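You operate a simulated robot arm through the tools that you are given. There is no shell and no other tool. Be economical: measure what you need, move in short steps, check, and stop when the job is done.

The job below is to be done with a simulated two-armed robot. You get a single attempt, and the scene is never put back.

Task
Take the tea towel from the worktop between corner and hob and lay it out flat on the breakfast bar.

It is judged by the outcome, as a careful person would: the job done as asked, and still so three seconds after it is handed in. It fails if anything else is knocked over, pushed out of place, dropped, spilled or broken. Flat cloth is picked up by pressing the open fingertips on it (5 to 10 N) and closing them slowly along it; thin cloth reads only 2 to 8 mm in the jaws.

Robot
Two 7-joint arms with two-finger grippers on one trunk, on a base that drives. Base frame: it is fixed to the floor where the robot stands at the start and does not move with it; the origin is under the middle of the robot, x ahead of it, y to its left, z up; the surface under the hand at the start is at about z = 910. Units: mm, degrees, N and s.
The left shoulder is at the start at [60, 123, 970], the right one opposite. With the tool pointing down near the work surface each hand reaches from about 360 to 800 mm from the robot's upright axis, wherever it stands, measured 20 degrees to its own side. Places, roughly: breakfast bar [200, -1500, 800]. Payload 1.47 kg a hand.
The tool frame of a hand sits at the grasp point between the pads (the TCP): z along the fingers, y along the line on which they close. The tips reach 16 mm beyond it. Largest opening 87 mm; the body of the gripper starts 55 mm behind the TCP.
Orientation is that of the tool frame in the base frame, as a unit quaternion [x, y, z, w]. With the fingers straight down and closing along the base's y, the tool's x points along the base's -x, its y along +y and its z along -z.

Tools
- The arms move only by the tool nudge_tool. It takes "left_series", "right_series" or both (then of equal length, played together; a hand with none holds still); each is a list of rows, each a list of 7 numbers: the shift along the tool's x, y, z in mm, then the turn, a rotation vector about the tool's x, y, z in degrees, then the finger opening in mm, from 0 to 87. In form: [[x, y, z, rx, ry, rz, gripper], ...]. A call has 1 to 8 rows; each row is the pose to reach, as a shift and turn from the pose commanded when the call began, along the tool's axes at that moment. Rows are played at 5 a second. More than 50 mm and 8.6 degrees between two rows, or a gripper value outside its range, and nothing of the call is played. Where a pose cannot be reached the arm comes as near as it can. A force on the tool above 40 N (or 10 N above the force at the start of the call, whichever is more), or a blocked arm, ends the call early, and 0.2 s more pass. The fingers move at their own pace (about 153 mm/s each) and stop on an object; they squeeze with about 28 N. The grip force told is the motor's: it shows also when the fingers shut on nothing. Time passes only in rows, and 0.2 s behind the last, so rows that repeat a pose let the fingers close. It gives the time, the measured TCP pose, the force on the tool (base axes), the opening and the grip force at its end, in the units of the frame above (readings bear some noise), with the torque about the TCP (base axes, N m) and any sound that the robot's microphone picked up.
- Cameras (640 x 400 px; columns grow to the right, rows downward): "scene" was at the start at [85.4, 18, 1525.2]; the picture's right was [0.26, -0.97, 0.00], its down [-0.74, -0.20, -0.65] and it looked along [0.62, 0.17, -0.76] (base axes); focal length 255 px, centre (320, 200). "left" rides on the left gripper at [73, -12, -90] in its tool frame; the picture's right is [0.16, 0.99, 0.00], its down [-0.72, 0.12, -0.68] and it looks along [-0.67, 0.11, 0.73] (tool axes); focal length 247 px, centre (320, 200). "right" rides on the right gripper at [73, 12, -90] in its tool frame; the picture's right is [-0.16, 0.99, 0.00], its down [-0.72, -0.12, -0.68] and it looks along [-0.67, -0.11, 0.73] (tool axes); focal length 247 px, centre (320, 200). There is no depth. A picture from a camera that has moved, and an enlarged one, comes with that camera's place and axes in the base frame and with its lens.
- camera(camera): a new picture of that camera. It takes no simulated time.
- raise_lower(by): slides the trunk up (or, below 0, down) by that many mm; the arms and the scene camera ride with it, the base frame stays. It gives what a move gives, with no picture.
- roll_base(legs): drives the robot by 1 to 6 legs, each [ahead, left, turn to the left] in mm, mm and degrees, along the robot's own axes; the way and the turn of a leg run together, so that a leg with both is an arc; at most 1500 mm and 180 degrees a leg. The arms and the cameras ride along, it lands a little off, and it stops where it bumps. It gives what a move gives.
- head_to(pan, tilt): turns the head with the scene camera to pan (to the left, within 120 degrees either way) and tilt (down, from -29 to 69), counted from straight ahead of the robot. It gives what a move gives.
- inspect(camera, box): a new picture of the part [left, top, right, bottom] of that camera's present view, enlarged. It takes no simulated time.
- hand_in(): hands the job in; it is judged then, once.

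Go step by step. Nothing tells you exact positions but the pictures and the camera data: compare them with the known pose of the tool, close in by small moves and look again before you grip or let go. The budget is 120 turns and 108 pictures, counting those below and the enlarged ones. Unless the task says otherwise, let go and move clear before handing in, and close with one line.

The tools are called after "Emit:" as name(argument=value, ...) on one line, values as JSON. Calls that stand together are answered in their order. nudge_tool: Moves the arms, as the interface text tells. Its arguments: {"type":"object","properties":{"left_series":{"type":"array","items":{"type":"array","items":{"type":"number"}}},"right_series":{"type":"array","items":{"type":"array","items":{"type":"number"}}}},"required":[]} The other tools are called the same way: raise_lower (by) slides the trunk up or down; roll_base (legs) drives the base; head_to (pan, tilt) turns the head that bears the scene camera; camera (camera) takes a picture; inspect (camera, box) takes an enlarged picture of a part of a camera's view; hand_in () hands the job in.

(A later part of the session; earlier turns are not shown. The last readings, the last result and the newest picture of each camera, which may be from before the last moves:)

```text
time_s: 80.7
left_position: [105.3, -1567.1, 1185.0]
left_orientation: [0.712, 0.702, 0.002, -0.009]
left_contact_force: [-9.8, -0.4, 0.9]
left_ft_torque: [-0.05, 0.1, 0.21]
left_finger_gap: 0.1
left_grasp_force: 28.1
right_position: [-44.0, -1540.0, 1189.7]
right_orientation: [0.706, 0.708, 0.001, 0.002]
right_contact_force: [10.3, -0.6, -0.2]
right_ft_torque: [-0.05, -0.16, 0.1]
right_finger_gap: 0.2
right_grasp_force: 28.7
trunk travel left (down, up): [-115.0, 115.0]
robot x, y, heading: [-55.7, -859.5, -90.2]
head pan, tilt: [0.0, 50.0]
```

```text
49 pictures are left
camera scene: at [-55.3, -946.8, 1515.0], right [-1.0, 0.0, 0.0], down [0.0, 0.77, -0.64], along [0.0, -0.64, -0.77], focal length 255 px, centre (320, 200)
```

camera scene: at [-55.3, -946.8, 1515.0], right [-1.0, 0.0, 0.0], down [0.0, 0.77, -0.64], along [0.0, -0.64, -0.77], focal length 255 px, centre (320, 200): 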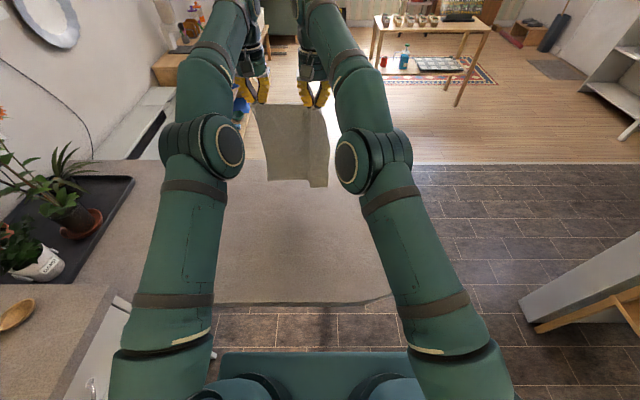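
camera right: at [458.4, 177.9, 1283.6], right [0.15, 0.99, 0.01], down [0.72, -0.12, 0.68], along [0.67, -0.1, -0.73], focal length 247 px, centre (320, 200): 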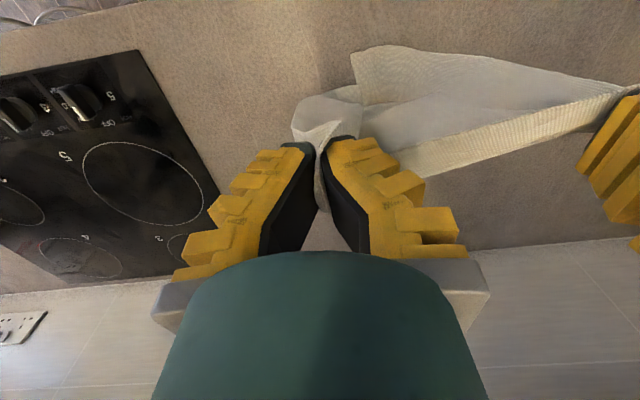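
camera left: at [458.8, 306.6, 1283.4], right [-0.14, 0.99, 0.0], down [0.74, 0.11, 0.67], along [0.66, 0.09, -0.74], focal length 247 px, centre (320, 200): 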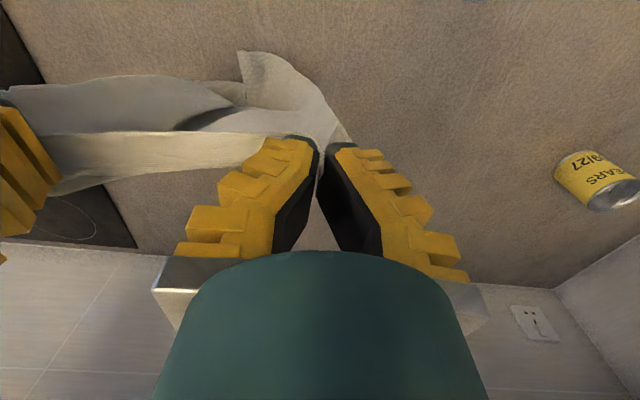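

The bottom edge is about 80 mm above the bar. I'll lower another 75 mm so it just touches, then lay it back toward the robot along a taut arc.

Emit:
raise_lower(by=-75)

Emit:
nudge_tool(left_series=[[32, 0, 1, 0, 0, 0, 0], [63, 0, 6, 0, 0, 0, 0], [95, 0, 12, 0, 0, 0, 0], [125, 0, 22, 0, 0, 0, 0], [154, 0, 34, 0, 0, 0, 0], [183, 0, 49, 0, 0, 0, 0], [210, 0, 65, 0, 0, 0, 0], [237, 0, 84, 0, 0, 0, 0]], right_series=[[29, 0, 1, 0, 0, 0, 0], [57, 0, 6, 0, 0, 0, 0], [85, 0, 12, 0, 0, 0, 0], [112, 0, 22, 0, 0, 0, 0], [138, 0, 34, 0, 0, 0, 0], [164, 0, 49, 0, 0, 0, 0], [187, 0, 67, 0, 0, 0, 0], [210, 0, 88, 0, 0, 0, 0]])

Emit:
camera(camera="scene")

```text
time_s: 81.8
left_position: [104.8, -1567.5, 1109.3]
left_orientation: [0.712, 0.702, 0.003, -0.009]
left_contact_force: [-10.3, -0.3, 1.0]
left_ft_torque: [-0.01, 0.14, 0.19]
left_finger_gap: 0.0
left_grasp_force: 28.0
right_position: [-43.2, -1539.7, 1114.8]
right_orientation: [0.706, 0.708, 0.002, 0.002]
right_contact_force: [9.6, -0.1, 0.1]
right_ft_torque: [-0.01, -0.14, 0.08]
right_finger_gap: 0.1
right_grasp_force: 28.1
trunk travel left (down, up): [-40.0, 190.0]
robot x, y, heading: [-54.8, -857.6, -90.0]
head pan, tilt: [0.0, 50.0]
```

```text
time_s: 83.6
left_position: [105.1, -1331.1, 1030.4]
left_orientation: [0.712, 0.702, -0.003, -0.007]
left_contact_force: [-8.0, -23.2, 9.9]
left_ft_torque: [-0.24, 0.32, 0.56]
left_finger_gap: 0.0
left_grasp_force: 27.9
right_position: [12.7, -1519.5, 1104.8]
right_orientation: [0.705, 0.709, 0.004, 0.0]
right_contact_force: [9.4, 23.5, -10.1]
right_ft_torque: [0.06, -0.12, -0.08]
right_finger_gap: 0.0
right_grasp_force: 28.1
right hand out of reach, approached as far as the arm can: row 1, 2, 3, 4, 5, 6, 7, 8
trunk travel left (down, up): [-40.0, 190.0]
robot x, y, heading: [-54.6, -858.9, -90.3]
head pan, tilt: [0.0, 50.0]
```

```text
48 pictures are left
camera scene: at [-55.5, -946.5, 1439.9], right [-1.0, 0.0, 0.0], down [0.0, 0.77, -0.64], along [0.0, -0.64, -0.77], focal length 255 px, centre (320, 200)
```

scene: 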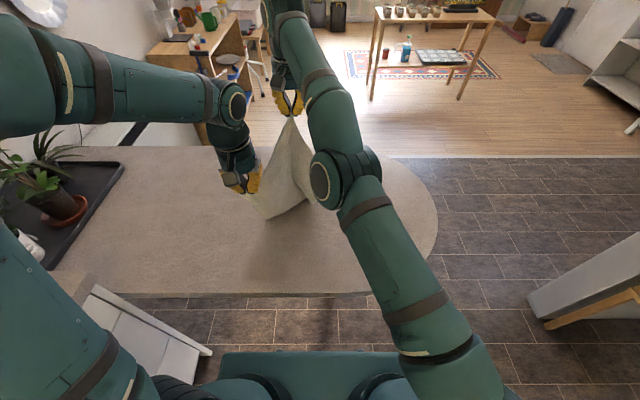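

The right arm is stuck near its reach limit and the towel is in tension between the hands. I'll relax it by bringing the left hand back forward, and leave the right commanded in small steps.

Emit:
nudge_tool(left_series=[[-27, 0, -19, 0, 0, 0, 0], [-54, 0, -35, 0, 0, 0, 0], [-83, 0, -50, 0, 0, 0, 0], [-112, 0, -62, 0, 0, 0, 0], [-142, 0, -72, 0, 0, 0, 0]])

Emit:
camera(camera="scene")

```text
time_s: 84.8
left_position: [103.8, -1474.1, 1096.7]
left_orientation: [0.713, 0.701, 0.004, -0.009]
left_contact_force: [9.5, -0.2, 5.0]
left_ft_torque: [0.07, -0.09, -0.09]
left_finger_gap: 0.1
left_grasp_force: 28.8
right_position: [10.4, -1522.9, 1105.5]
right_orientation: [0.706, 0.708, 0.003, 0.0]
right_contact_force: [-0.5, 0.2, -0.8]
right_ft_torque: [-0.01, 0.02, 0.04]
right_finger_gap: 0.0
right_grasp_force: 28.4
trunk travel left (down, up): [-40.0, 190.0]
robot x, y, heading: [-56.4, -857.8, -90.3]
head pan, tilt: [0.0, 50.0]
```

```text
47 pictures are left
camera scene: at [-55.4, -948.0, 1439.7], right [-1.0, 0.0, 0.0], down [0.0, 0.77, -0.64], along [0.0, -0.64, -0.77], focal length 255 px, centre (320, 200)
```

scene: 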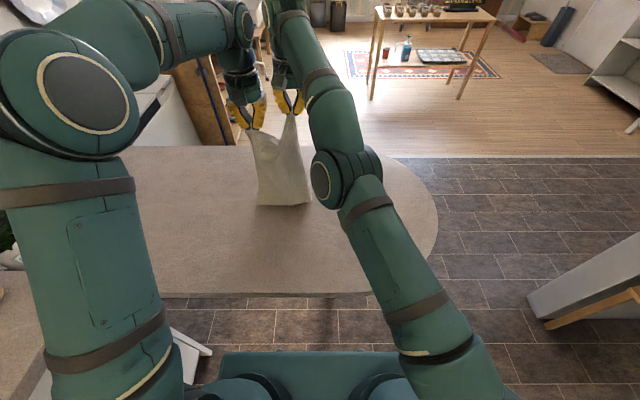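

The two wrists are touching now. I'll move the left hand outward and test small moves of the right hand, back and to the right.

Emit:
nudge_tool(left_series=[[0, 20, 0, 0, 0, 0, 0], [0, 35, 0, 0, 0, 0, 0], [0, 35, 0, 0, 0, 0, 0], [0, 35, 0, 0, 0, 0, 0]], right_series=[[0, 0, 0, 0, 0, 0, 0], [20, -10, -10, 0, 0, 0, 0], [40, -20, -20, 0, 0, 0, 0], [60, -30, -30, 0, 0, 0, 0]])

```text
time_s: 85.8
left_position: [139.1, -1474.3, 1098.0]
left_orientation: [0.712, 0.702, 0.002, -0.008]
left_contact_force: [-1.0, 1.1, -0.1]
left_ft_torque: [-0.03, -0.02, 0.02]
left_finger_gap: 0.0
left_grasp_force: 29.5
right_position: [2.4, -1503.4, 1151.2]
right_orientation: [0.705, 0.709, 0.001, 0.001]
right_contact_force: [-0.4, 0.3, -0.3]
right_ft_torque: [-0.01, 0.02, -0.01]
right_finger_gap: 0.0
right_grasp_force: 28.1
right hand out of reach, approached as far as the arm can: row 2, 3, 4
trunk travel left (down, up): [-40.0, 190.0]
robot x, y, heading: [-60.4, -862.4, -90.1]
head pan, tilt: [0.0, 50.0]
```

The right arm is slowly coming back. I'll continue pulling it straight back and slightly up, with the left following.

Emit:
nudge_tool(left_series=[[10, 0, -8, 0, 0, 0, 0], [20, 0, -16, 0, 0, 0, 0], [30, 0, -24, 0, 0, 0, 0], [40, 0, -32, 0, 0, 0, 0], [50, 0, -40, 0, 0, 0, 0], [60, 0, -48, 0, 0, 0, 0]], right_series=[[15, -5, 0, 0, 0, 0, 0], [30, -10, 0, 0, 0, 0, 0], [45, -10, 0, 0, 0, 0, 0], [60, -10, 0, 0, 0, 0, 0], [75, -10, 0, 0, 0, 0, 0], [90, -10, 0, 0, 0, 0, 0]])

Emit:
camera(camera="scene")

```text
time_s: 87.2
left_position: [140.6, -1414.1, 1147.4]
left_orientation: [0.712, 0.702, 0.004, -0.008]
left_contact_force: [-0.2, 0.1, -0.9]
left_ft_torque: [0.05, 0.0, 0.03]
left_finger_gap: 0.1
left_grasp_force: 28.1
right_position: [17.9, -1486.9, 1174.7]
right_orientation: [0.706, 0.708, 0.002, 0.002]
right_contact_force: [0.5, -0.8, -0.4]
right_ft_torque: [0.0, -0.03, 0.02]
right_finger_gap: 0.0
right_grasp_force: 27.9
right hand out of reach, approached as far as the arm can: row 1, 2, 3, 4, 5, 6
trunk travel left (down, up): [-40.0, 190.0]
robot x, y, heading: [-56.4, -861.5, -89.9]
head pan, tilt: [0.0, 50.0]
```

```text
46 pictures are left
camera scene: at [-55.3, -947.4, 1439.8], right [-1.0, 0.0, 0.0], down [0.0, 0.77, -0.64], along [0.0, -0.64, -0.77], focal length 255 px, centre (320, 200)
```

scene: 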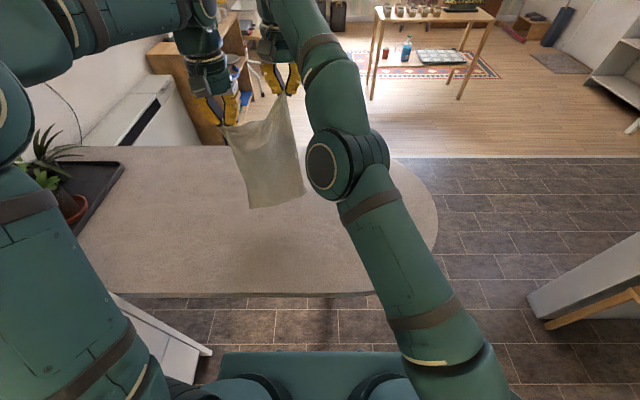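

The right elbow appears locked straight, while its commanded pose has run ahead. I'll bring the commanded pose back onto the measured one, to see whether it tracks again.

Emit:
nudge_tool(right_series=[[-38, 14, -17, 0, 0, 0, 0], [-77, 29, -34, 0, 0, 0, 0], [-115, 44, -51, 0, 0, 0, 0], [-154, 58, -68, 0, 0, 0, 0], [-192, 73, -85, 0, 0, 0, 0], [-231, 88, -102, 0, 0, 0, 0], [-265, 100, -118, 0, 0, 0, 0]])

```text
time_s: 88.8
left_position: [141.5, -1414.8, 1147.4]
left_orientation: [0.712, 0.702, 0.003, -0.009]
left_contact_force: [0.8, 0.2, 1.0]
left_ft_torque: [0.0, -0.02, 0.0]
left_finger_gap: 0.2
left_grasp_force: 26.9
right_position: [13.8, -1495.1, 1165.2]
right_orientation: [0.706, 0.708, 0.002, 0.002]
right_contact_force: [0.0, 0.6, -0.9]
right_ft_torque: [-0.01, -0.01, -0.06]
right_finger_gap: 0.2
right_grasp_force: 27.9
right hand out of reach, approached as far as the arm can: row 1, 2, 3, 4, 5, 6, 7
trunk travel left (down, up): [-40.0, 190.0]
robot x, y, heading: [-56.5, -858.4, -90.0]
head pan, tilt: [0.0, 50.0]
```

Still locked. A sideways move to the right, in the elbow's bending plane, should break the singular straight-arm pose; the left hand follows so the towel isn't pulled.

Emit:
nudge_tool(left_series=[[-5, -20, 0, 0, 0, 0, 0], [-10, -40, 0, 0, 0, 0, 0], [-15, -60, 0, 0, 0, 0, 0], [-20, -80, 0, 0, 0, 0, 0], [-20, -100, 0, 0, 0, 0, 0], [-20, -110, 0, 0, 0, 0, 0]], right_series=[[0, -35, 0, 0, 0, 0, 0], [0, -70, 0, 0, 0, 0, 0], [10, -105, 0, 0, 0, 0, 0], [20, -140, 0, 0, 0, 0, 0], [30, -160, 0, 0, 0, 0, 0], [40, -180, 0, 0, 0, 0, 0]])

Emit:
camera(camera="scene")

```text
time_s: 90.2
left_position: [29.0, -1432.0, 1148.0]
left_orientation: [0.712, 0.702, 0.003, -0.008]
left_contact_force: [-0.4, 0.2, -0.1]
left_ft_torque: [-0.07, -0.02, 0.04]
left_finger_gap: 0.1
left_grasp_force: 27.0
right_position: [-174.7, -1456.7, 1176.3]
right_orientation: [0.707, 0.707, 0.0, 0.006]
right_contact_force: [2.4, 1.6, -7.0]
right_ft_torque: [-0.14, 0.14, -0.01]
right_finger_gap: 0.2
right_grasp_force: 28.1
right hand out of reach, approached as far as the arm can: row 1, 2, 3, 4
trunk travel left (down, up): [-40.0, 190.0]
robot x, y, heading: [-55.1, -858.6, -90.0]
head pan, tilt: [0.0, 50.0]
```

```text
45 pictures are left
camera scene: at [-55.7, -945.1, 1439.9], right [-1.0, 0.0, 0.0], down [0.0, 0.76, -0.64], along [0.0, -0.64, -0.76], focal length 255 px, centre (320, 200)
```

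scene: 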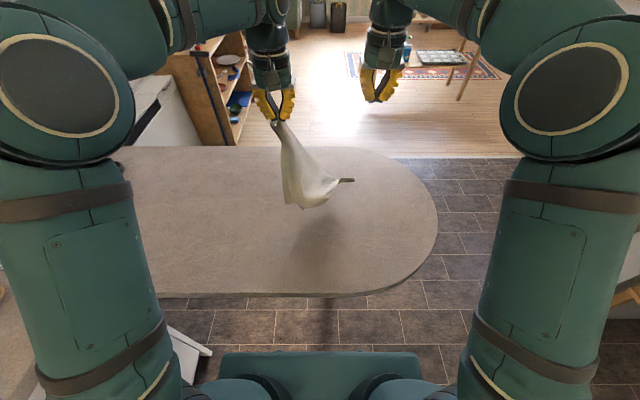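

The arm is free again, but the right pinch slipped off; the left still holds its corner over the bar. I'll repeat the same spreading procedure here on the bar, keeping both hands well inside reach.

Emit:
raise_lower(by=100)

Emit:
nudge_tool(left_series=[[0, 0, -10, 0, 0, 0, 0], [8, -25, -20, 0, 0, 0, 0], [16, -55, -30, 0, 0, 0, 0], [25, -85, -40, 0, 0, 0, 0], [35, -115, -40, 0, 0, 0, 0], [45, -145, -40, 0, 0, 0, 0], [52, -175, -40, 0, 0, 0, 0], [52, -175, -40, 0, 0, 0, 0]], right_series=[[20, -30, 0, 0, 0, 0, 0], [40, -60, 0, 0, 0, 0, 0], [60, -90, 0, 0, 0, 0, 0], [80, -120, 0, 0, 0, 0, 0], [100, -150, 0, 0, 0, 0, 0], [115, -180, 0, 0, 0, 0, 0], [125, -200, 0, 0, 0, 0, 0], [130, -215, 0, 0, 0, 0, 0]])

Emit:
camera(camera="scene")

```text
time_s: 91.5
left_position: [32.5, -1435.7, 1246.2]
left_orientation: [0.712, 0.702, 0.003, -0.008]
left_contact_force: [-0.8, -0.3, -0.4]
left_ft_torque: [-0.02, 0.0, -0.03]
left_finger_gap: 0.0
left_grasp_force: 29.5
right_position: [-173.4, -1456.1, 1273.2]
right_orientation: [0.706, 0.708, 0.002, 0.003]
right_contact_force: [-0.1, -0.3, -0.4]
right_ft_torque: [0.0, -0.01, 0.0]
right_finger_gap: 0.0
right_grasp_force: 28.8
trunk travel left (down, up): [-140.0, 90.0]
robot x, y, heading: [-55.4, -856.1, -89.9]
head pan, tilt: [0.0, 50.0]
```

```text
time_s: 93.3
left_position: [-141.6, -1380.6, 1289.5]
left_orientation: [0.713, 0.702, 0.002, -0.009]
left_contact_force: [-0.8, -0.2, -0.6]
left_ft_torque: [0.0, -0.02, 0.0]
left_finger_gap: 0.2
left_grasp_force: 28.3
right_position: [-387.6, -1326.4, 1275.0]
right_orientation: [0.706, 0.708, 0.002, 0.002]
right_contact_force: [-0.9, 0.9, 0.5]
right_ft_torque: [0.0, 0.02, 0.0]
right_finger_gap: 0.0
right_grasp_force: 27.5
trunk travel left (down, up): [-140.0, 90.0]
robot x, y, heading: [-56.9, -859.8, -90.2]
head pan, tilt: [0.0, 50.0]
```

```text
44 pictures are left
camera scene: at [-54.8, -946.9, 1539.9], right [-1.0, 0.0, 0.0], down [0.0, 0.77, -0.64], along [0.0, -0.64, -0.77], focal length 255 px, centre (320, 200)
```

scene: 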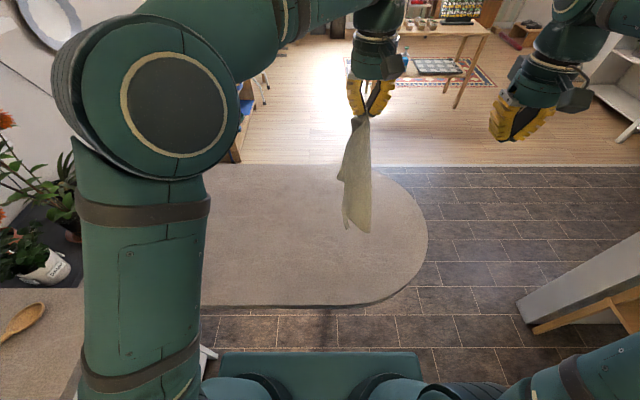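

The towel's bottom is about 70 mm above the bar. I'll lay it along the bar with a sweep to the left.

Emit:
nudge_tool(left_series=[[0, 5, 40, 0, 0, 0, 0], [0, 25, 70, 0, 0, 0, 0], [0, 56, 77, 0, 0, 0, 0], [0, 84, 83, 0, 0, 0, 0], [0, 110, 89, 0, 0, 0, 0], [0, 137, 98, 0, 0, 0, 0], [0, 163, 108, 0, 0, 0, 0], [0, 188, 120, 0, 0, 0, 0]])

Emit:
nudge_tool(left_series=[[0, 24, 14, 0, 0, 0, 0], [0, 47, 30, 0, 0, 0, 0], [0, 69, 47, 0, 0, 0, 0], [0, 90, 65, 0, 0, 0, 0], [0, 109, 85, 0, 0, 0, 0], [0, 127, 107, 0, 0, 0, 0], [0, 144, 129, 0, 0, 0, 0], [0, 159, 153, 0, 0, 0, 0]])

Emit:
nudge_tool(left_series=[[0, 13, 25, 0, 0, 0, 0], [0, 24, 50, 0, 0, 0, 0], [0, 33, 76, 0, 0, 0, 0], [0, 41, 103, 0, 0, 0, 0], [0, 47, 131, 0, 0, 0, 0], [0, 51, 157, 0, 0, 0, 0], [0, 52, 176, 0, 0, 0, 0], [0, 75, 176, 0, 0, 0, 0]])

Emit:
inspect(camera="scene", box=[120, 120, 440, 320])

```text
time_s: 95.1
left_position: [47.5, -1380.3, 1166.4]
left_orientation: [0.712, 0.702, 0.003, -0.008]
left_contact_force: [-0.1, -0.4, -0.7]
left_ft_torque: [-0.05, 0.02, -0.01]
left_finger_gap: 0.0
left_grasp_force: 28.2
right_position: [-388.1, -1327.1, 1274.5]
right_orientation: [0.706, 0.709, 0.001, 0.002]
right_contact_force: [0.0, 0.0, 0.8]
right_ft_torque: [0.0, -0.01, -0.01]
right_finger_gap: 0.0
right_grasp_force: 27.5
trunk travel left (down, up): [-140.0, 90.0]
robot x, y, heading: [-55.4, -858.3, -89.9]
head pan, tilt: [0.0, 50.0]
```

```text
time_s: 96.9
left_position: [202.8, -1380.4, 1012.6]
left_orientation: [0.712, 0.702, 0.002, -0.009]
left_contact_force: [-0.3, -0.2, -0.8]
left_ft_torque: [-0.02, -0.01, 0.04]
left_finger_gap: 0.0
left_grasp_force: 28.1
right_position: [-386.4, -1327.3, 1274.3]
right_orientation: [0.706, 0.708, 0.001, 0.002]
right_contact_force: [0.3, 0.3, 0.6]
right_ft_torque: [0.01, -0.03, 0.04]
right_finger_gap: 0.0
right_grasp_force: 28.1
trunk travel left (down, up): [-140.0, 90.0]
robot x, y, heading: [-58.3, -856.7, -89.9]
head pan, tilt: [0.0, 50.0]
```

```text
time_s: 98.7
left_position: [275.4, -1377.3, 837.4]
left_orientation: [0.712, 0.702, 0.002, -0.008]
left_contact_force: [0.0, -0.8, 0.3]
left_ft_torque: [-0.01, 0.0, 0.03]
left_finger_gap: 0.0
left_grasp_force: 28.0
right_position: [-386.2, -1326.2, 1273.2]
right_orientation: [0.706, 0.708, 0.001, 0.002]
right_contact_force: [0.2, 0.2, 0.9]
right_ft_torque: [-0.02, 0.01, 0.0]
right_finger_gap: 0.3
right_grasp_force: 27.9
trunk travel left (down, up): [-140.0, 90.0]
robot x, y, heading: [-54.7, -858.1, -90.1]
head pan, tilt: [0.0, 50.0]
```

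```text
2.00 times, centred on (280, 220) of scene
camera zoom: at [-54.3, -946.7, 1539.9], right [-1.0, 0.0, 0.0], down [0.0, 0.77, -0.64], along [0.0, -0.64, -0.77], focal length 509 px, centre (400, 160)
```

zoom: 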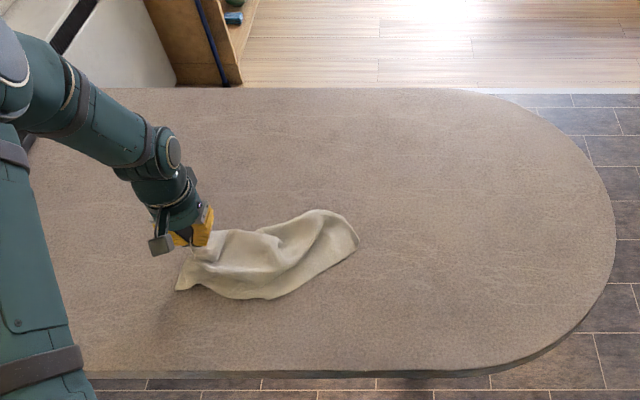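

The towel is down with its right end near (18, −1388). I'll bring the right hand over that end.

Emit:
nudge_tool(right_series=[[-7, 42, 10, 0, 0, 0, 30], [-14, 84, 20, 0, 0, 0, 55], [-21, 126, 30, 0, 0, 0, 55], [-28, 168, 45, 0, 0, 0, 55], [-35, 208, 65, 0, 0, 0, 55], [-42, 246, 90, 0, 0, 0, 55], [-50, 284, 115, 0, 0, 0, 55], [-56, 320, 140, 0, 0, 0, 55]])

Emit:
nudge_tool(right_series=[[-3, 30, 30, 0, 0, 0, 55], [-6, 60, 60, 0, 0, 0, 55], [-10, 90, 90, 0, 0, 0, 55], [-14, 115, 125, 0, 0, 0, 55], [-14, 126, 165, 0, 0, 0, 55], [-14, 126, 205, 0, 0, 0, 55], [-14, 126, 235, 0, 0, 0, 55]])

Emit:
camera(camera="right")

```text
time_s: 100.5
left_position: [277.1, -1378.9, 838.3]
left_orientation: [0.712, 0.702, 0.003, -0.008]
left_contact_force: [-1.0, 0.2, 0.0]
left_ft_torque: [-0.01, 0.02, 0.02]
left_finger_gap: 0.0
left_grasp_force: 28.1
right_position: [-65.7, -1383.7, 1133.0]
right_orientation: [0.706, 0.708, 0.001, 0.002]
right_contact_force: [-0.4, 0.1, 0.6]
right_ft_torque: [0.0, -0.01, 0.0]
right_finger_gap: 60.0
right_grasp_force: 3.7
trunk travel left (down, up): [-140.0, 90.0]
robot x, y, heading: [-62.1, -856.5, -89.7]
head pan, tilt: [0.0, 50.0]
```

```text
time_s: 102.1
left_position: [275.6, -1379.5, 838.9]
left_orientation: [0.712, 0.702, 0.003, -0.009]
left_contact_force: [0.6, 0.4, -0.4]
left_ft_torque: [0.01, -0.02, 0.01]
left_finger_gap: 0.0
left_grasp_force: 27.6
right_position: [61.0, -1395.6, 900.0]
right_orientation: [0.706, 0.708, 0.002, 0.003]
right_contact_force: [0.2, 0.7, 0.1]
right_ft_torque: [-0.02, 0.0, 0.02]
right_finger_gap: 60.2
right_grasp_force: 3.9
trunk travel left (down, up): [-140.0, 90.0]
robot x, y, heading: [-50.8, -858.3, -90.1]
head pan, tilt: [0.0, 50.0]
```

```text
42 pictures are left
camera right: at [71.9, -1322.8, 989.4], right [0.99, -0.16, 0.01], down [-0.12, -0.72, 0.68], along [-0.1, -0.67, -0.73], focal length 247 px, centre (320, 200)
```

right: 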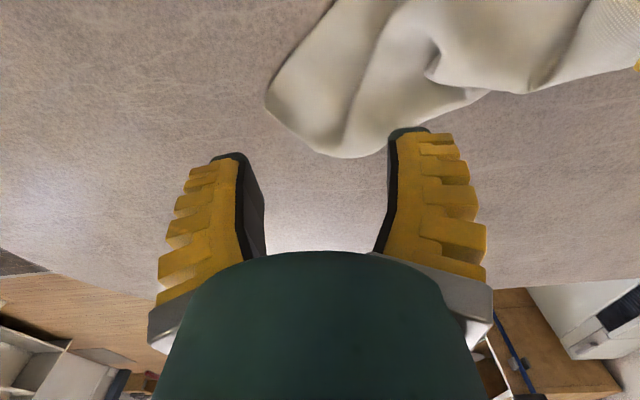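

Emit:
inspect(camera="scene", box=[195, 200, 315, 280])

```text
5.00 times, centred on (255, 240) of scene
camera zoom: at [-55.1, -947.3, 1539.8], right [-1.0, 0.0, 0.0], down [0.0, 0.77, -0.64], along [0.0, -0.64, -0.77], focal length 1273 px, centre (645, 0)
```

zoom: 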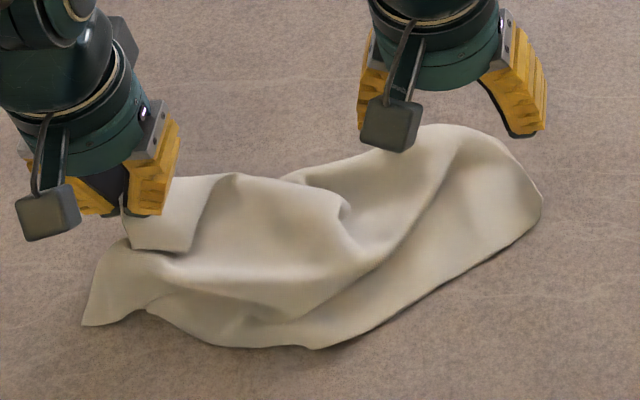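

The right tip looks like a real corner of the towel. I'll press there (centre about (66, −1390)) and close slowly.

Emit:
nudge_tool(right_series=[[5, 4, 30, 0, 0, 0, 55], [5, 4, 60, 0, 0, 0, 55], [5, 4, 75, 0, 0, 0, 55], [5, 4, 82, 0, 0, 0, 55], [5, 4, 87, 0, 0, 0, 55]])

Emit:
camera(camera="right")

```text
time_s: 103.3
left_position: [275.3, -1379.5, 839.2]
left_orientation: [0.712, 0.702, 0.003, -0.009]
left_contact_force: [0.2, -0.3, -1.0]
left_ft_torque: [-0.03, 0.02, 0.02]
left_finger_gap: 0.0
left_grasp_force: 27.8
right_position: [65.6, -1389.9, 812.4]
right_orientation: [0.706, 0.708, 0.002, 0.002]
right_contact_force: [-1.0, 0.2, 0.7]
right_ft_torque: [-0.02, 0.02, -0.01]
right_finger_gap: 59.9
right_grasp_force: 3.8
trunk travel left (down, up): [-140.0, 90.0]
robot x, y, heading: [-56.7, -859.2, -90.2]
head pan, tilt: [0.0, 50.0]
```

```text
40 pictures are left
camera right: at [76.3, -1316.5, 902.7], right [0.99, -0.16, 0.01], down [-0.12, -0.72, 0.68], along [-0.1, -0.67, -0.73], focal length 247 px, centre (320, 200)
```

right: 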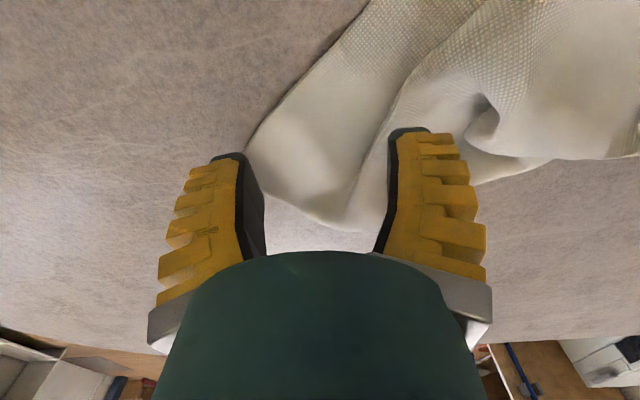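

No contact yet at z 812, so the bar is lower than I assumed. Descending gently until contact.

Emit:
nudge_tool(right_series=[[0, 0, 6, 0, 0, 0, 55], [0, 0, 12, 0, 0, 0, 55], [0, 0, 18, 0, 0, 0, 55], [0, 0, 24, 0, 0, 0, 55]])

```text
time_s: 104.3
left_position: [275.2, -1379.6, 837.5]
left_orientation: [0.712, 0.702, 0.003, -0.009]
left_contact_force: [-0.2, 0.3, -0.5]
left_ft_torque: [-0.01, 0.0, 0.0]
left_finger_gap: 0.0
left_grasp_force: 28.2
right_position: [65.1, -1391.3, 789.5]
right_orientation: [0.706, 0.708, 0.002, 0.002]
right_contact_force: [0.6, -0.2, -0.1]
right_ft_torque: [0.01, -0.02, 0.0]
right_finger_gap: 55.5
right_grasp_force: 6.8
trunk travel left (down, up): [-140.0, 90.0]
robot x, y, heading: [-59.0, -858.8, -90.1]
head pan, tilt: [0.0, 50.0]
```

Emit:
nudge_tool(right_series=[[0, 0, 4, 0, 0, 0, 55], [0, 0, 8, 0, 0, 0, 55], [0, 0, 12, 0, 0, 0, 55], [0, 0, 16, 0, 0, 0, 55], [0, 0, 20, 0, 0, 0, 55]])

Emit:
camera(camera="right")

```text
time_s: 105.2
left_position: [275.2, -1378.7, 838.4]
left_orientation: [0.712, 0.702, 0.002, -0.009]
left_contact_force: [-0.2, 0.1, 1.0]
left_ft_torque: [0.04, 0.01, 0.01]
left_finger_gap: 0.0
left_grasp_force: 27.7
right_position: [67.3, -1393.6, 781.9]
right_orientation: [0.706, 0.708, 0.0, 0.007]
right_contact_force: [-1.3, 2.1, 12.9]
right_ft_torque: [0.01, 0.0, -0.04]
right_finger_gap: 62.8
right_grasp_force: 5.4
trunk travel left (down, up): [-140.0, 90.0]
robot x, y, heading: [-56.2, -861.6, -90.0]
head pan, tilt: [0.0, 50.0]
stopped in row 4 (right hand): the force on the tool passed its limit at 46 N (the readings are from after the stop); the commanded pose is now the measured one
```

```text
39 pictures are left
camera right: at [78.3, -1318.9, 871.2], right [0.99, -0.15, 0.01], down [-0.12, -0.72, 0.69], along [-0.1, -0.68, -0.73], focal length 247 px, centre (320, 200)
```

right: 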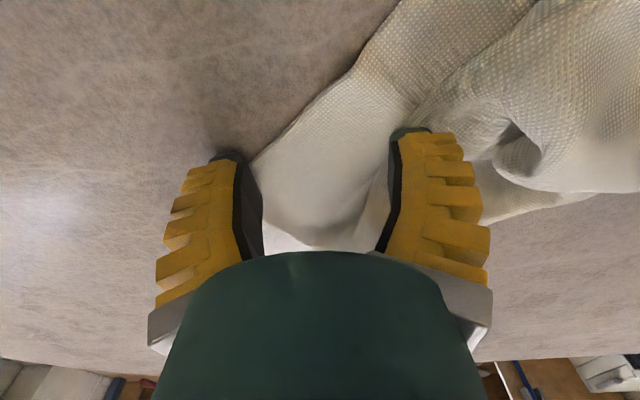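

Contact: the bar's surface is at about z 766. The outer finger is just off the cloth, so I'll shift 16 mm inward, press and close.

Emit:
nudge_tool(right_series=[[0, 0, -8, 0, 0, 0, 60], [3, 16, -8, 0, 0, 0, 60], [3, 16, 0, 0, 0, 0, 60], [3, 16, 1, 0, 0, 0, 55], [3, 16, 1, 0, 0, 0, 45], [3, 16, 1, 0, 0, 0, 36], [3, 16, 1, 0, 0, 0, 27], [3, 16, 1, 0, 0, 0, 18]])

Emit:
nudge_tool(right_series=[[0, 0, 0, 0, 0, 0, 9], [0, 0, 0, 0, 0, 0, 0], [0, 0, 0, 0, 0, 0, 0], [0, 0, 0, 0, 0, 0, 0]])

Emit:
camera(camera="right")

```text
time_s: 107.0
left_position: [275.0, -1376.7, 840.6]
left_orientation: [0.712, 0.703, 0.003, -0.007]
left_contact_force: [-0.7, 0.4, -0.1]
left_ft_torque: [-0.01, -0.04, -0.01]
left_finger_gap: 0.0
left_grasp_force: 28.2
right_position: [83.5, -1389.3, 783.3]
right_orientation: [0.706, 0.708, 0.0, 0.009]
right_contact_force: [3.2, -1.0, 31.1]
right_ft_torque: [0.17, -0.34, -0.09]
right_finger_gap: 11.0
right_grasp_force: 11.1
trunk travel left (down, up): [-140.0, 90.0]
robot x, y, heading: [-50.8, -858.1, -90.4]
head pan, tilt: [0.0, 50.0]
```

```text
time_s: 108.0
left_position: [275.4, -1376.0, 839.1]
left_orientation: [0.712, 0.702, 0.002, -0.007]
left_contact_force: [0.2, -0.2, 0.5]
left_ft_torque: [0.0, 0.0, 0.02]
left_finger_gap: 0.0
left_grasp_force: 27.8
right_position: [83.4, -1389.0, 782.8]
right_orientation: [0.706, 0.708, 0.0, 0.009]
right_contact_force: [3.1, 0.9, 36.3]
right_ft_torque: [0.21, -0.29, -0.05]
right_finger_gap: 2.8
right_grasp_force: 27.6
trunk travel left (down, up): [-140.0, 90.0]
robot x, y, heading: [-55.0, -858.0, -90.2]
head pan, tilt: [0.0, 50.0]
```

```text
38 pictures are left
camera right: at [94.4, -1313.9, 871.0], right [0.99, -0.15, 0.01], down [-0.12, -0.72, 0.69], along [-0.1, -0.68, -0.73], focal length 247 px, centre (320, 200)
```

right: 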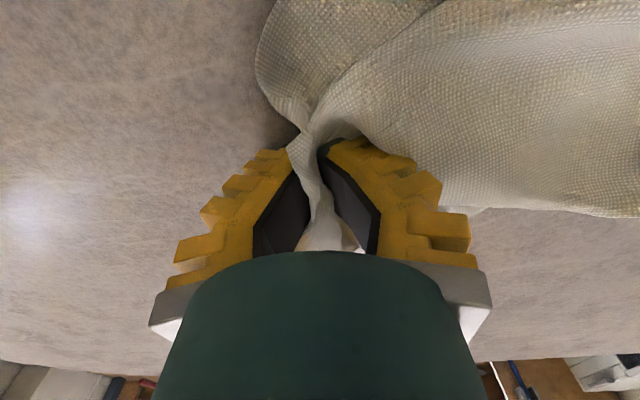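

A firm grip (2.8 mm of cloth). Now I'll lift a little and pull to the right to open the towel out.

Emit:
nudge_tool(left_series=[[0, 0, 10, 0, 0, 0, 0], [0, 0, 20, 0, 0, 0, 0], [0, 0, 25, 0, 0, 0, 0], [0, 0, 25, 0, 0, 0, 0], [0, 0, 25, 0, 0, 0, 0], [0, 0, 25, 0, 0, 0, 0], [0, 0, 25, 0, 0, 0, 0]], right_series=[[0, 0, -15, 0, 0, 0, 0], [0, -10, -28, 0, 0, 0, 0], [0, -28, -28, 0, 0, 0, 0], [0, -46, -28, 0, 0, 0, 0], [0, -64, -28, 0, 0, 0, 0], [0, -82, -28, 0, 0, 0, 0], [0, -98, -28, 0, 0, 0, 0]])

Emit:
inspect(camera="scene", box=[160, 170, 400, 320])

```text
time_s: 109.6
left_position: [273.1, -1377.6, 814.6]
left_orientation: [0.713, 0.701, 0.003, -0.008]
left_contact_force: [-6.7, -0.2, 0.5]
left_ft_torque: [0.01, 0.07, 0.03]
left_finger_gap: 0.1
left_grasp_force: 28.1
right_position: [-16.1, -1390.1, 809.0]
right_orientation: [0.706, 0.709, 0.002, 0.007]
right_contact_force: [6.3, 0.3, -0.6]
right_ft_torque: [-0.03, -0.13, -0.08]
right_finger_gap: 0.1
right_grasp_force: 28.5
trunk travel left (down, up): [-140.0, 90.0]
robot x, y, heading: [-57.8, -856.7, -90.1]
head pan, tilt: [0.0, 50.0]
```

```text
2.67 times, centred on (280, 245) of scene
camera zoom: at [-55.6, -947.1, 1539.8], right [-1.0, 0.0, 0.0], down [0.0, 0.77, -0.64], along [0.0, -0.64, -0.77], focal length 679 px, centre (427, 80)
```

zoom: 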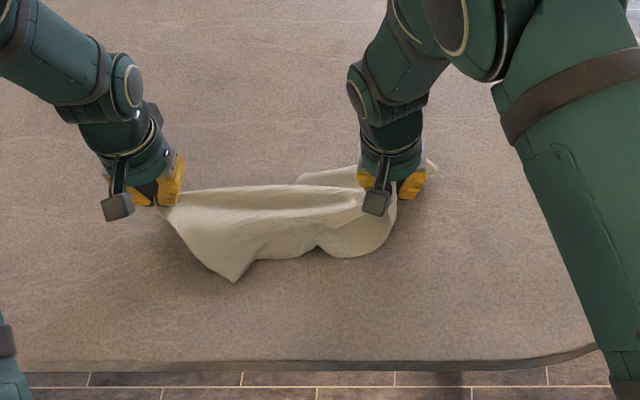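

Taut along the diagonal, and the free corners lie on opposite sides — the near one at about (172, −1278). I'll set it down, release the right hand and move over to that near corner.

Emit:
nudge_tool(left_series=[[0, 0, 10, 0, 0, 0, 0], [0, 0, 20, 0, 0, 0, 0], [0, 0, 28, 0, 0, 0, 0], [0, 0, 28, 0, 0, 0, 0], [0, 0, 28, 0, 0, 0, 0], [0, 0, 28, 0, 0, 0, 0], [0, 0, 28, 0, 0, 0, 0]], right_series=[[0, 0, 10, 0, 0, 0, 0], [0, 0, 18, 0, 0, 0, 0], [0, 0, 22, 0, 0, 0, 0], [0, 0, 22, 0, 0, 0, 30], [0, 0, 22, 0, 0, 0, 60], [0, 0, 0, 0, 0, 0, 60], [0, 0, -40, 0, 0, 0, 60]])

Emit:
nudge_tool(right_series=[[15, 25, -30, 0, 0, 0, 55], [30, 55, -60, 0, 0, 0, 55], [50, 90, -70, 0, 0, 0, 55], [70, 125, -70, 0, 0, 0, 55], [85, 160, -70, 0, 0, 0, 55]])

Emit:
camera(camera="right")

Emit:
inspect(camera="scene", box=[160, 170, 400, 320])

```text
time_s: 111.2
left_position: [274.1, -1378.0, 785.7]
left_orientation: [0.712, 0.702, 0.002, -0.008]
left_contact_force: [0.7, 0.4, 1.2]
left_ft_torque: [0.02, 0.0, 0.01]
left_finger_gap: 0.0
left_grasp_force: 28.4
right_position: [-16.2, -1392.0, 847.1]
right_orientation: [0.705, 0.709, 0.001, 0.006]
right_contact_force: [0.0, -0.4, -0.2]
right_ft_torque: [0.0, -0.05, 0.0]
right_finger_gap: 64.7
right_grasp_force: 2.5
trunk travel left (down, up): [-140.0, 90.0]
robot x, y, heading: [-56.4, -860.0, -90.3]
head pan, tilt: [0.0, 50.0]
```

```text
time_s: 112.4
left_position: [274.0, -1376.0, 785.2]
left_orientation: [0.712, 0.702, 0.003, -0.007]
left_contact_force: [0.3, 0.5, -0.2]
left_ft_torque: [-0.02, 0.01, -0.03]
left_finger_gap: 0.0
left_grasp_force: 28.1
right_position: [145.4, -1304.1, 919.9]
right_orientation: [0.706, 0.708, 0.001, 0.007]
right_contact_force: [0.7, -0.1, 0.1]
right_ft_torque: [0.02, 0.01, 0.03]
right_finger_gap: 60.0
right_grasp_force: 3.7
trunk travel left (down, up): [-140.0, 90.0]
robot x, y, heading: [-58.9, -857.7, -90.0]
head pan, tilt: [0.0, 50.0]
```

```text
36 pictures are left
camera right: at [156.6, -1229.7, 1008.0], right [0.99, -0.16, 0.01], down [-0.12, -0.72, 0.68], along [-0.1, -0.68, -0.73], focal length 247 px, centre (320, 200)
```

right: 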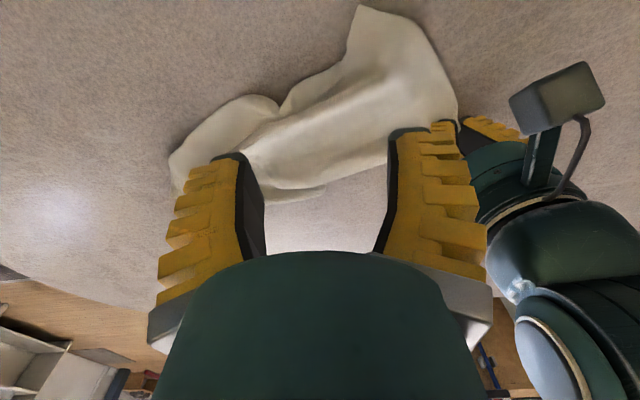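

```text
2.67 times, centred on (280, 245) of scene
camera zoom: at [-54.4, -946.5, 1539.9], right [-1.0, 0.0, 0.0], down [0.0, 0.77, -0.64], along [0.0, -0.64, -0.77], focal length 679 px, centre (427, 80)
```

zoom: 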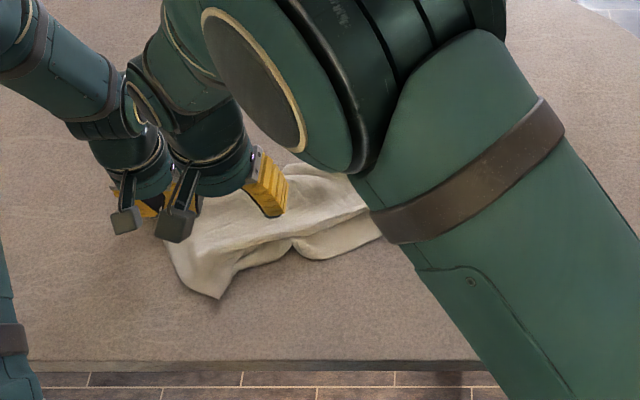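

The near corner tip is at about (190, −1258). The left hand's camera would be in the way there, so I first swivel the left hand 40° about its fingers, then lower the right hand over the corner.

Emit:
nudge_tool(left_series=[[0, 0, 0, 0, 0, 8, 0], [0, 0, 0, 0, 0, 16, 0], [0, 0, 0, 0, 0, 24, 0], [0, 0, 0, 0, 0, 32, 0], [0, 0, 0, 0, 0, 40, 0]])

Emit:
nudge_tool(right_series=[[-5, 20, 0, 0, 0, 0, 46], [2, 45, 10, 0, 0, 0, 46], [14, 63, 40, 0, 0, 0, 46], [14, 63, 80, 0, 0, 0, 46], [14, 63, 115, 0, 0, 0, 46], [14, 63, 122, 0, 0, 0, 46]])

Emit:
camera(camera="right")

```text
time_s: 113.6
left_position: [274.0, -1377.8, 786.0]
left_orientation: [0.91, 0.414, -0.001, -0.01]
left_contact_force: [0.3, 0.3, 1.8]
left_ft_torque: [0.02, 0.01, 0.02]
left_finger_gap: 0.0
left_grasp_force: 28.3
right_position: [144.4, -1304.9, 918.7]
right_orientation: [0.705, 0.709, 0.001, 0.005]
right_contact_force: [-0.3, -0.1, -0.5]
right_ft_torque: [-0.01, 0.0, 0.01]
right_finger_gap: 59.9
right_grasp_force: 3.4
trunk travel left (down, up): [-140.0, 90.0]
robot x, y, heading: [-57.7, -853.6, -90.3]
head pan, tilt: [0.0, 50.0]
```

```text
time_s: 115.0
left_position: [274.7, -1377.9, 786.1]
left_orientation: [0.909, 0.416, 0.0, -0.009]
left_contact_force: [1.0, -0.4, 0.7]
left_ft_torque: [0.0, -0.01, -0.01]
left_finger_gap: 0.0
left_grasp_force: 27.5
right_position: [207.0, -1289.7, 796.1]
right_orientation: [0.706, 0.709, 0.002, 0.006]
right_contact_force: [-0.9, 0.6, 0.5]
right_ft_torque: [0.01, 0.01, -0.02]
right_finger_gap: 51.5
right_grasp_force: 3.9
trunk travel left (down, up): [-140.0, 90.0]
robot x, y, heading: [-57.9, -860.4, -90.1]
head pan, tilt: [0.0, 50.0]
```

```text
34 pictures are left
camera right: at [219.4, -1215.6, 885.8], right [0.99, -0.15, 0.01], down [-0.12, -0.72, 0.68], along [-0.1, -0.68, -0.73], focal length 247 px, centre (320, 200)
```

right: 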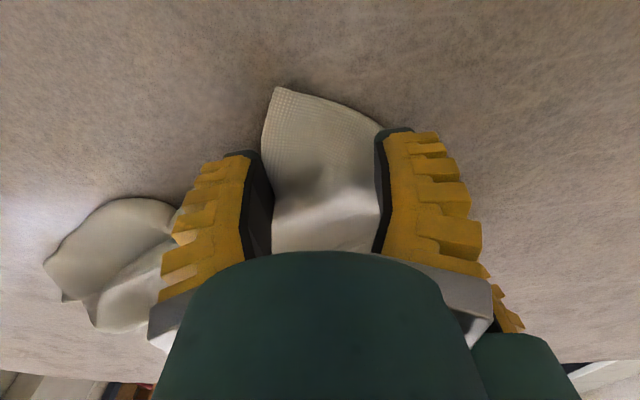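

The corner is between the fingers; shifting 9 mm to put the outer finger on cloth, pressing and closing.

Emit:
nudge_tool(right_series=[[5, 9, 0, 0, 0, 0, 46], [5, 9, 8, 0, 0, 0, 46], [5, 9, 14, 0, 0, 0, 46], [5, 9, 14, 0, 0, 0, 38], [5, 9, 14, 0, 0, 0, 30], [5, 9, 14, 0, 0, 0, 22], [5, 9, 14, 0, 0, 0, 14], [5, 9, 14, 0, 0, 0, 6]])

Emit:
nudge_tool(right_series=[[0, 0, 0, 0, 0, 0, 0], [0, 0, 0, 0, 0, 0, 0], [0, 0, 0, 0, 0, 0, 0]])

Emit:
camera(camera="right")

```text
time_s: 116.8
left_position: [274.2, -1377.9, 786.4]
left_orientation: [0.909, 0.416, 0.0, -0.009]
left_contact_force: [-0.6, 0.4, 0.0]
left_ft_torque: [0.01, -0.01, -0.01]
left_finger_gap: 0.0
left_grasp_force: 27.9
right_position: [217.4, -1285.5, 783.6]
right_orientation: [0.706, 0.708, 0.001, 0.006]
right_contact_force: [-0.5, -1.5, 4.8]
right_ft_torque: [-0.04, 0.09, -0.01]
right_finger_gap: 8.7
right_grasp_force: 8.4
trunk travel left (down, up): [-140.0, 90.0]
robot x, y, heading: [-58.8, -857.2, -90.1]
head pan, tilt: [0.0, 50.0]
```

```text
time_s: 117.6
left_position: [274.0, -1376.9, 786.9]
left_orientation: [0.909, 0.416, -0.001, -0.009]
left_contact_force: [-0.7, -0.3, 0.9]
left_ft_torque: [-0.02, 0.0, 0.02]
left_finger_gap: 0.1
left_grasp_force: 27.9
right_position: [216.8, -1285.8, 783.3]
right_orientation: [0.705, 0.709, 0.001, 0.006]
right_contact_force: [1.6, -0.6, 10.4]
right_ft_torque: [-0.01, -0.02, 0.01]
right_finger_gap: 0.0
right_grasp_force: 27.9
trunk travel left (down, up): [-140.0, 90.0]
robot x, y, heading: [-56.7, -857.2, -90.3]
head pan, tilt: [0.0, 50.0]
```

```text
33 pictures are left
camera right: at [228.0, -1210.3, 872.3], right [0.99, -0.15, 0.01], down [-0.12, -0.72, 0.69], along [-0.1, -0.68, -0.73], focal length 247 px, centre (320, 200)
```

right: 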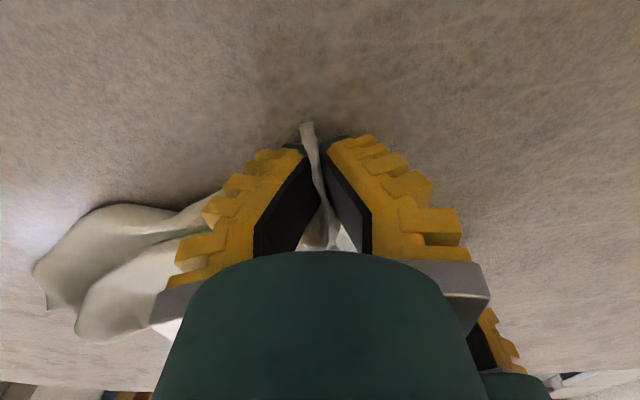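

Good fold. Now I lift both hands together, bringing the right hand level with the left at about 130 mm spacing and straightening the left wrist.

Emit:
nudge_tool(left_series=[[0, 0, -25, 0, 0, -5, 0], [0, 0, -55, 0, 0, -10, 0], [0, 0, -90, 0, 0, -15, 0], [0, 0, -125, 0, 0, -20, 0], [0, 0, -160, 0, 0, -25, 0], [0, 0, -195, 0, 0, -30, 0], [0, 0, -230, 0, 0, -35, 0], [0, 0, -260, 0, 0, -40, 0]], right_series=[[0, -9, -25, 0, 0, 0, 0], [-12, -18, -55, 0, 0, 0, 0], [-25, -28, -90, 0, 0, 0, 0], [-38, -37, -125, 0, 0, 0, 0], [-52, -46, -160, 0, 0, 0, 0], [-66, -56, -195, 0, 0, 0, 0], [-80, -65, -230, 0, 0, 0, 0], [-92, -75, -262, 0, 0, 0, 0]])

Emit:
camera(camera="scene")

```text
time_s: 119.4
left_position: [278.9, -1380.2, 1047.0]
left_orientation: [0.709, 0.705, 0.005, -0.007]
left_contact_force: [-1.6, 0.7, 0.3]
left_ft_torque: [0.01, 0.0, 0.01]
left_finger_gap: 0.1
left_grasp_force: 27.1
right_position: [134.7, -1378.1, 1045.7]
right_orientation: [0.708, 0.706, 0.0, 0.004]
right_contact_force: [0.7, -1.0, -0.2]
right_ft_torque: [0.03, -0.12, -0.02]
right_finger_gap: 0.0
right_grasp_force: 23.2
trunk travel left (down, up): [-140.0, 90.0]
robot x, y, heading: [-58.3, -856.8, -90.1]
head pan, tilt: [0.0, 50.0]
```

```text
32 pictures are left
camera scene: at [-56.0, -946.4, 1539.9], right [-1.0, 0.0, 0.0], down [0.0, 0.77, -0.64], along [0.0, -0.64, -0.77], focal length 255 px, centre (320, 200)
```

scene: 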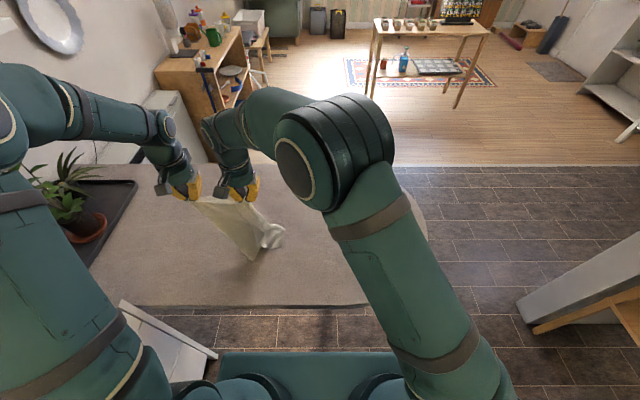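

Both corners appear held. I'll shift both hands toward the centre and raise them so the towel hangs free.

Emit:
nudge_tool(left_series=[[0, -20, -15, 0, 0, 0, 0], [0, -40, -30, 0, 0, 0, 0], [0, -60, -45, 0, 0, 0, 0], [0, -80, -60, 0, 0, 0, 0], [0, -100, -75, 0, 0, 0, 0], [0, -120, -90, 0, 0, 0, 0]], right_series=[[0, -20, -15, 0, 0, 0, 0], [0, -40, -30, 0, 0, 0, 0], [0, -60, -45, 0, 0, 0, 0], [0, -80, -60, 0, 0, 0, 0], [0, -100, -75, 0, 0, 0, 0], [0, -120, -90, 0, 0, 0, 0]])

Emit:
raise_lower(by=60)

Emit:
inspect(camera="scene", box=[180, 80, 420, 280])

```text
time_s: 120.8
left_position: [156.5, -1381.3, 1136.8]
left_orientation: [0.712, 0.702, 0.003, -0.008]
left_contact_force: [-0.6, -0.5, 0.4]
left_ft_torque: [-0.01, -0.02, -0.01]
left_finger_gap: 0.0
left_grasp_force: 29.5
right_position: [15.8, -1374.4, 1134.4]
right_orientation: [0.706, 0.708, 0.001, 0.006]
right_contact_force: [0.4, -0.1, 0.4]
right_ft_torque: [0.02, -0.01, -0.02]
right_finger_gap: 0.1
right_grasp_force: 22.1
trunk travel left (down, up): [-140.0, 90.0]
robot x, y, heading: [-53.2, -855.4, -90.2]
head pan, tilt: [0.0, 50.0]
```

```text
time_s: 121.8
left_position: [159.1, -1381.7, 1195.6]
left_orientation: [0.712, 0.702, 0.003, -0.008]
left_contact_force: [0.4, -0.4, -0.8]
left_ft_torque: [0.01, 0.0, 0.01]
left_finger_gap: 0.1
left_grasp_force: 27.3
right_position: [19.2, -1374.6, 1193.1]
right_orientation: [0.706, 0.709, 0.001, 0.006]
right_contact_force: [-0.4, -0.3, 0.2]
right_ft_torque: [-0.03, 0.05, -0.03]
right_finger_gap: 1.4
right_grasp_force: 30.1
trunk travel left (down, up): [-200.0, 30.0]
robot x, y, heading: [-54.6, -858.1, -90.1]
head pan, tilt: [0.0, 50.0]
```

```text
2.00 times, centred on (300, 180) of scene
camera zoom: at [-55.1, -947.3, 1599.7], right [-1.0, 0.0, 0.0], down [0.0, 0.77, -0.64], along [0.0, -0.64, -0.77], focal length 509 px, centre (360, 240)
```

zoom: 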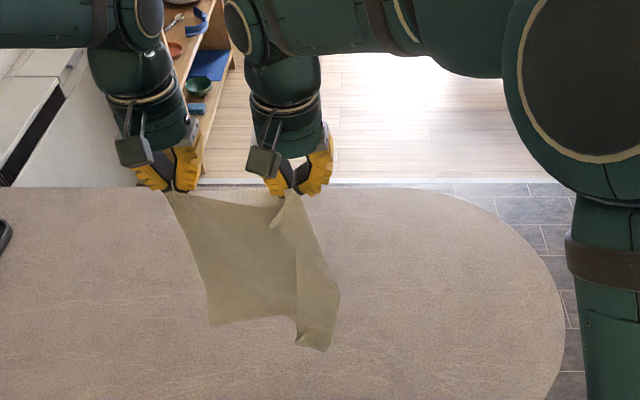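

Held well by both near corners; only the right side drapes over a little. I'll tighten slightly, reach forward to y ≈ −1520 and lower the trunk until the bottom edge meets the bar.

Emit:
nudge_tool(left_series=[[-30, 2, 0, 0, 0, 0, 0], [-65, 4, 0, 0, 0, 0, 0], [-100, 5, 0, 0, 0, 0, 0], [-130, 5, 0, 0, 0, 0, 0]], right_series=[[-33, -2, 0, 0, 0, 0, 0], [-70, -4, 0, 0, 0, 0, 0], [-105, -5, 0, 0, 0, 0, 0], [-136, -5, 0, 0, 0, 0, 0]])

Emit:
raise_lower(by=-80)

Emit:
camera(camera="scene")

```text
time_s: 122.8
left_position: [162.9, -1513.6, 1189.7]
left_orientation: [0.712, 0.702, 0.004, -0.009]
left_contact_force: [-0.5, -0.5, -0.3]
left_ft_torque: [0.01, 0.03, 0.0]
left_finger_gap: 0.0
left_grasp_force: 27.4
right_position: [12.9, -1512.3, 1193.3]
right_orientation: [0.706, 0.708, 0.002, 0.005]
right_contact_force: [-6.9, 0.9, 10.1]
right_ft_torque: [0.11, 0.02, 0.06]
right_finger_gap: 0.2
right_grasp_force: 28.8
trunk travel left (down, up): [-200.0, 30.0]
robot x, y, heading: [-56.1, -856.6, -90.1]
head pan, tilt: [0.0, 50.0]
```

```text
time_s: 123.9
left_position: [161.1, -1512.4, 1113.0]
left_orientation: [0.711, 0.703, 0.003, -0.008]
left_contact_force: [-0.2, 0.3, -0.6]
left_ft_torque: [-0.02, 0.01, 0.0]
left_finger_gap: 0.0
left_grasp_force: 28.7
right_position: [12.9, -1510.3, 1114.1]
right_orientation: [0.706, 0.708, 0.0, 0.006]
right_contact_force: [-0.9, -0.2, -1.0]
right_ft_torque: [0.0, -0.01, 0.0]
right_finger_gap: 0.0
right_grasp_force: 27.7
trunk travel left (down, up): [-120.0, 110.0]
robot x, y, heading: [-57.1, -858.9, -90.1]
head pan, tilt: [0.0, 50.0]
```

```text
30 pictures are left
camera scene: at [-55.4, -946.6, 1520.0], right [-1.0, 0.0, 0.0], down [0.0, 0.77, -0.64], along [0.0, -0.64, -0.77], focal length 255 px, centre (320, 200)
```

scene: 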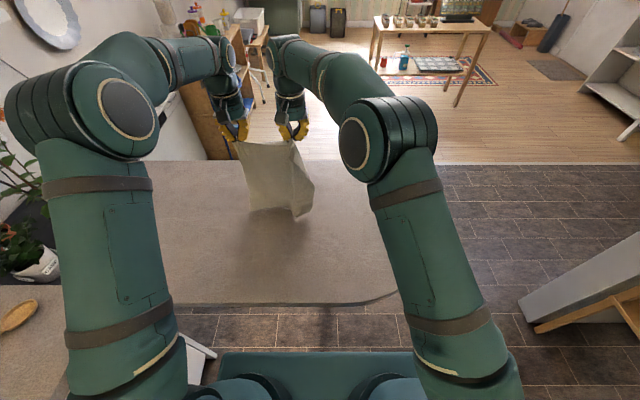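

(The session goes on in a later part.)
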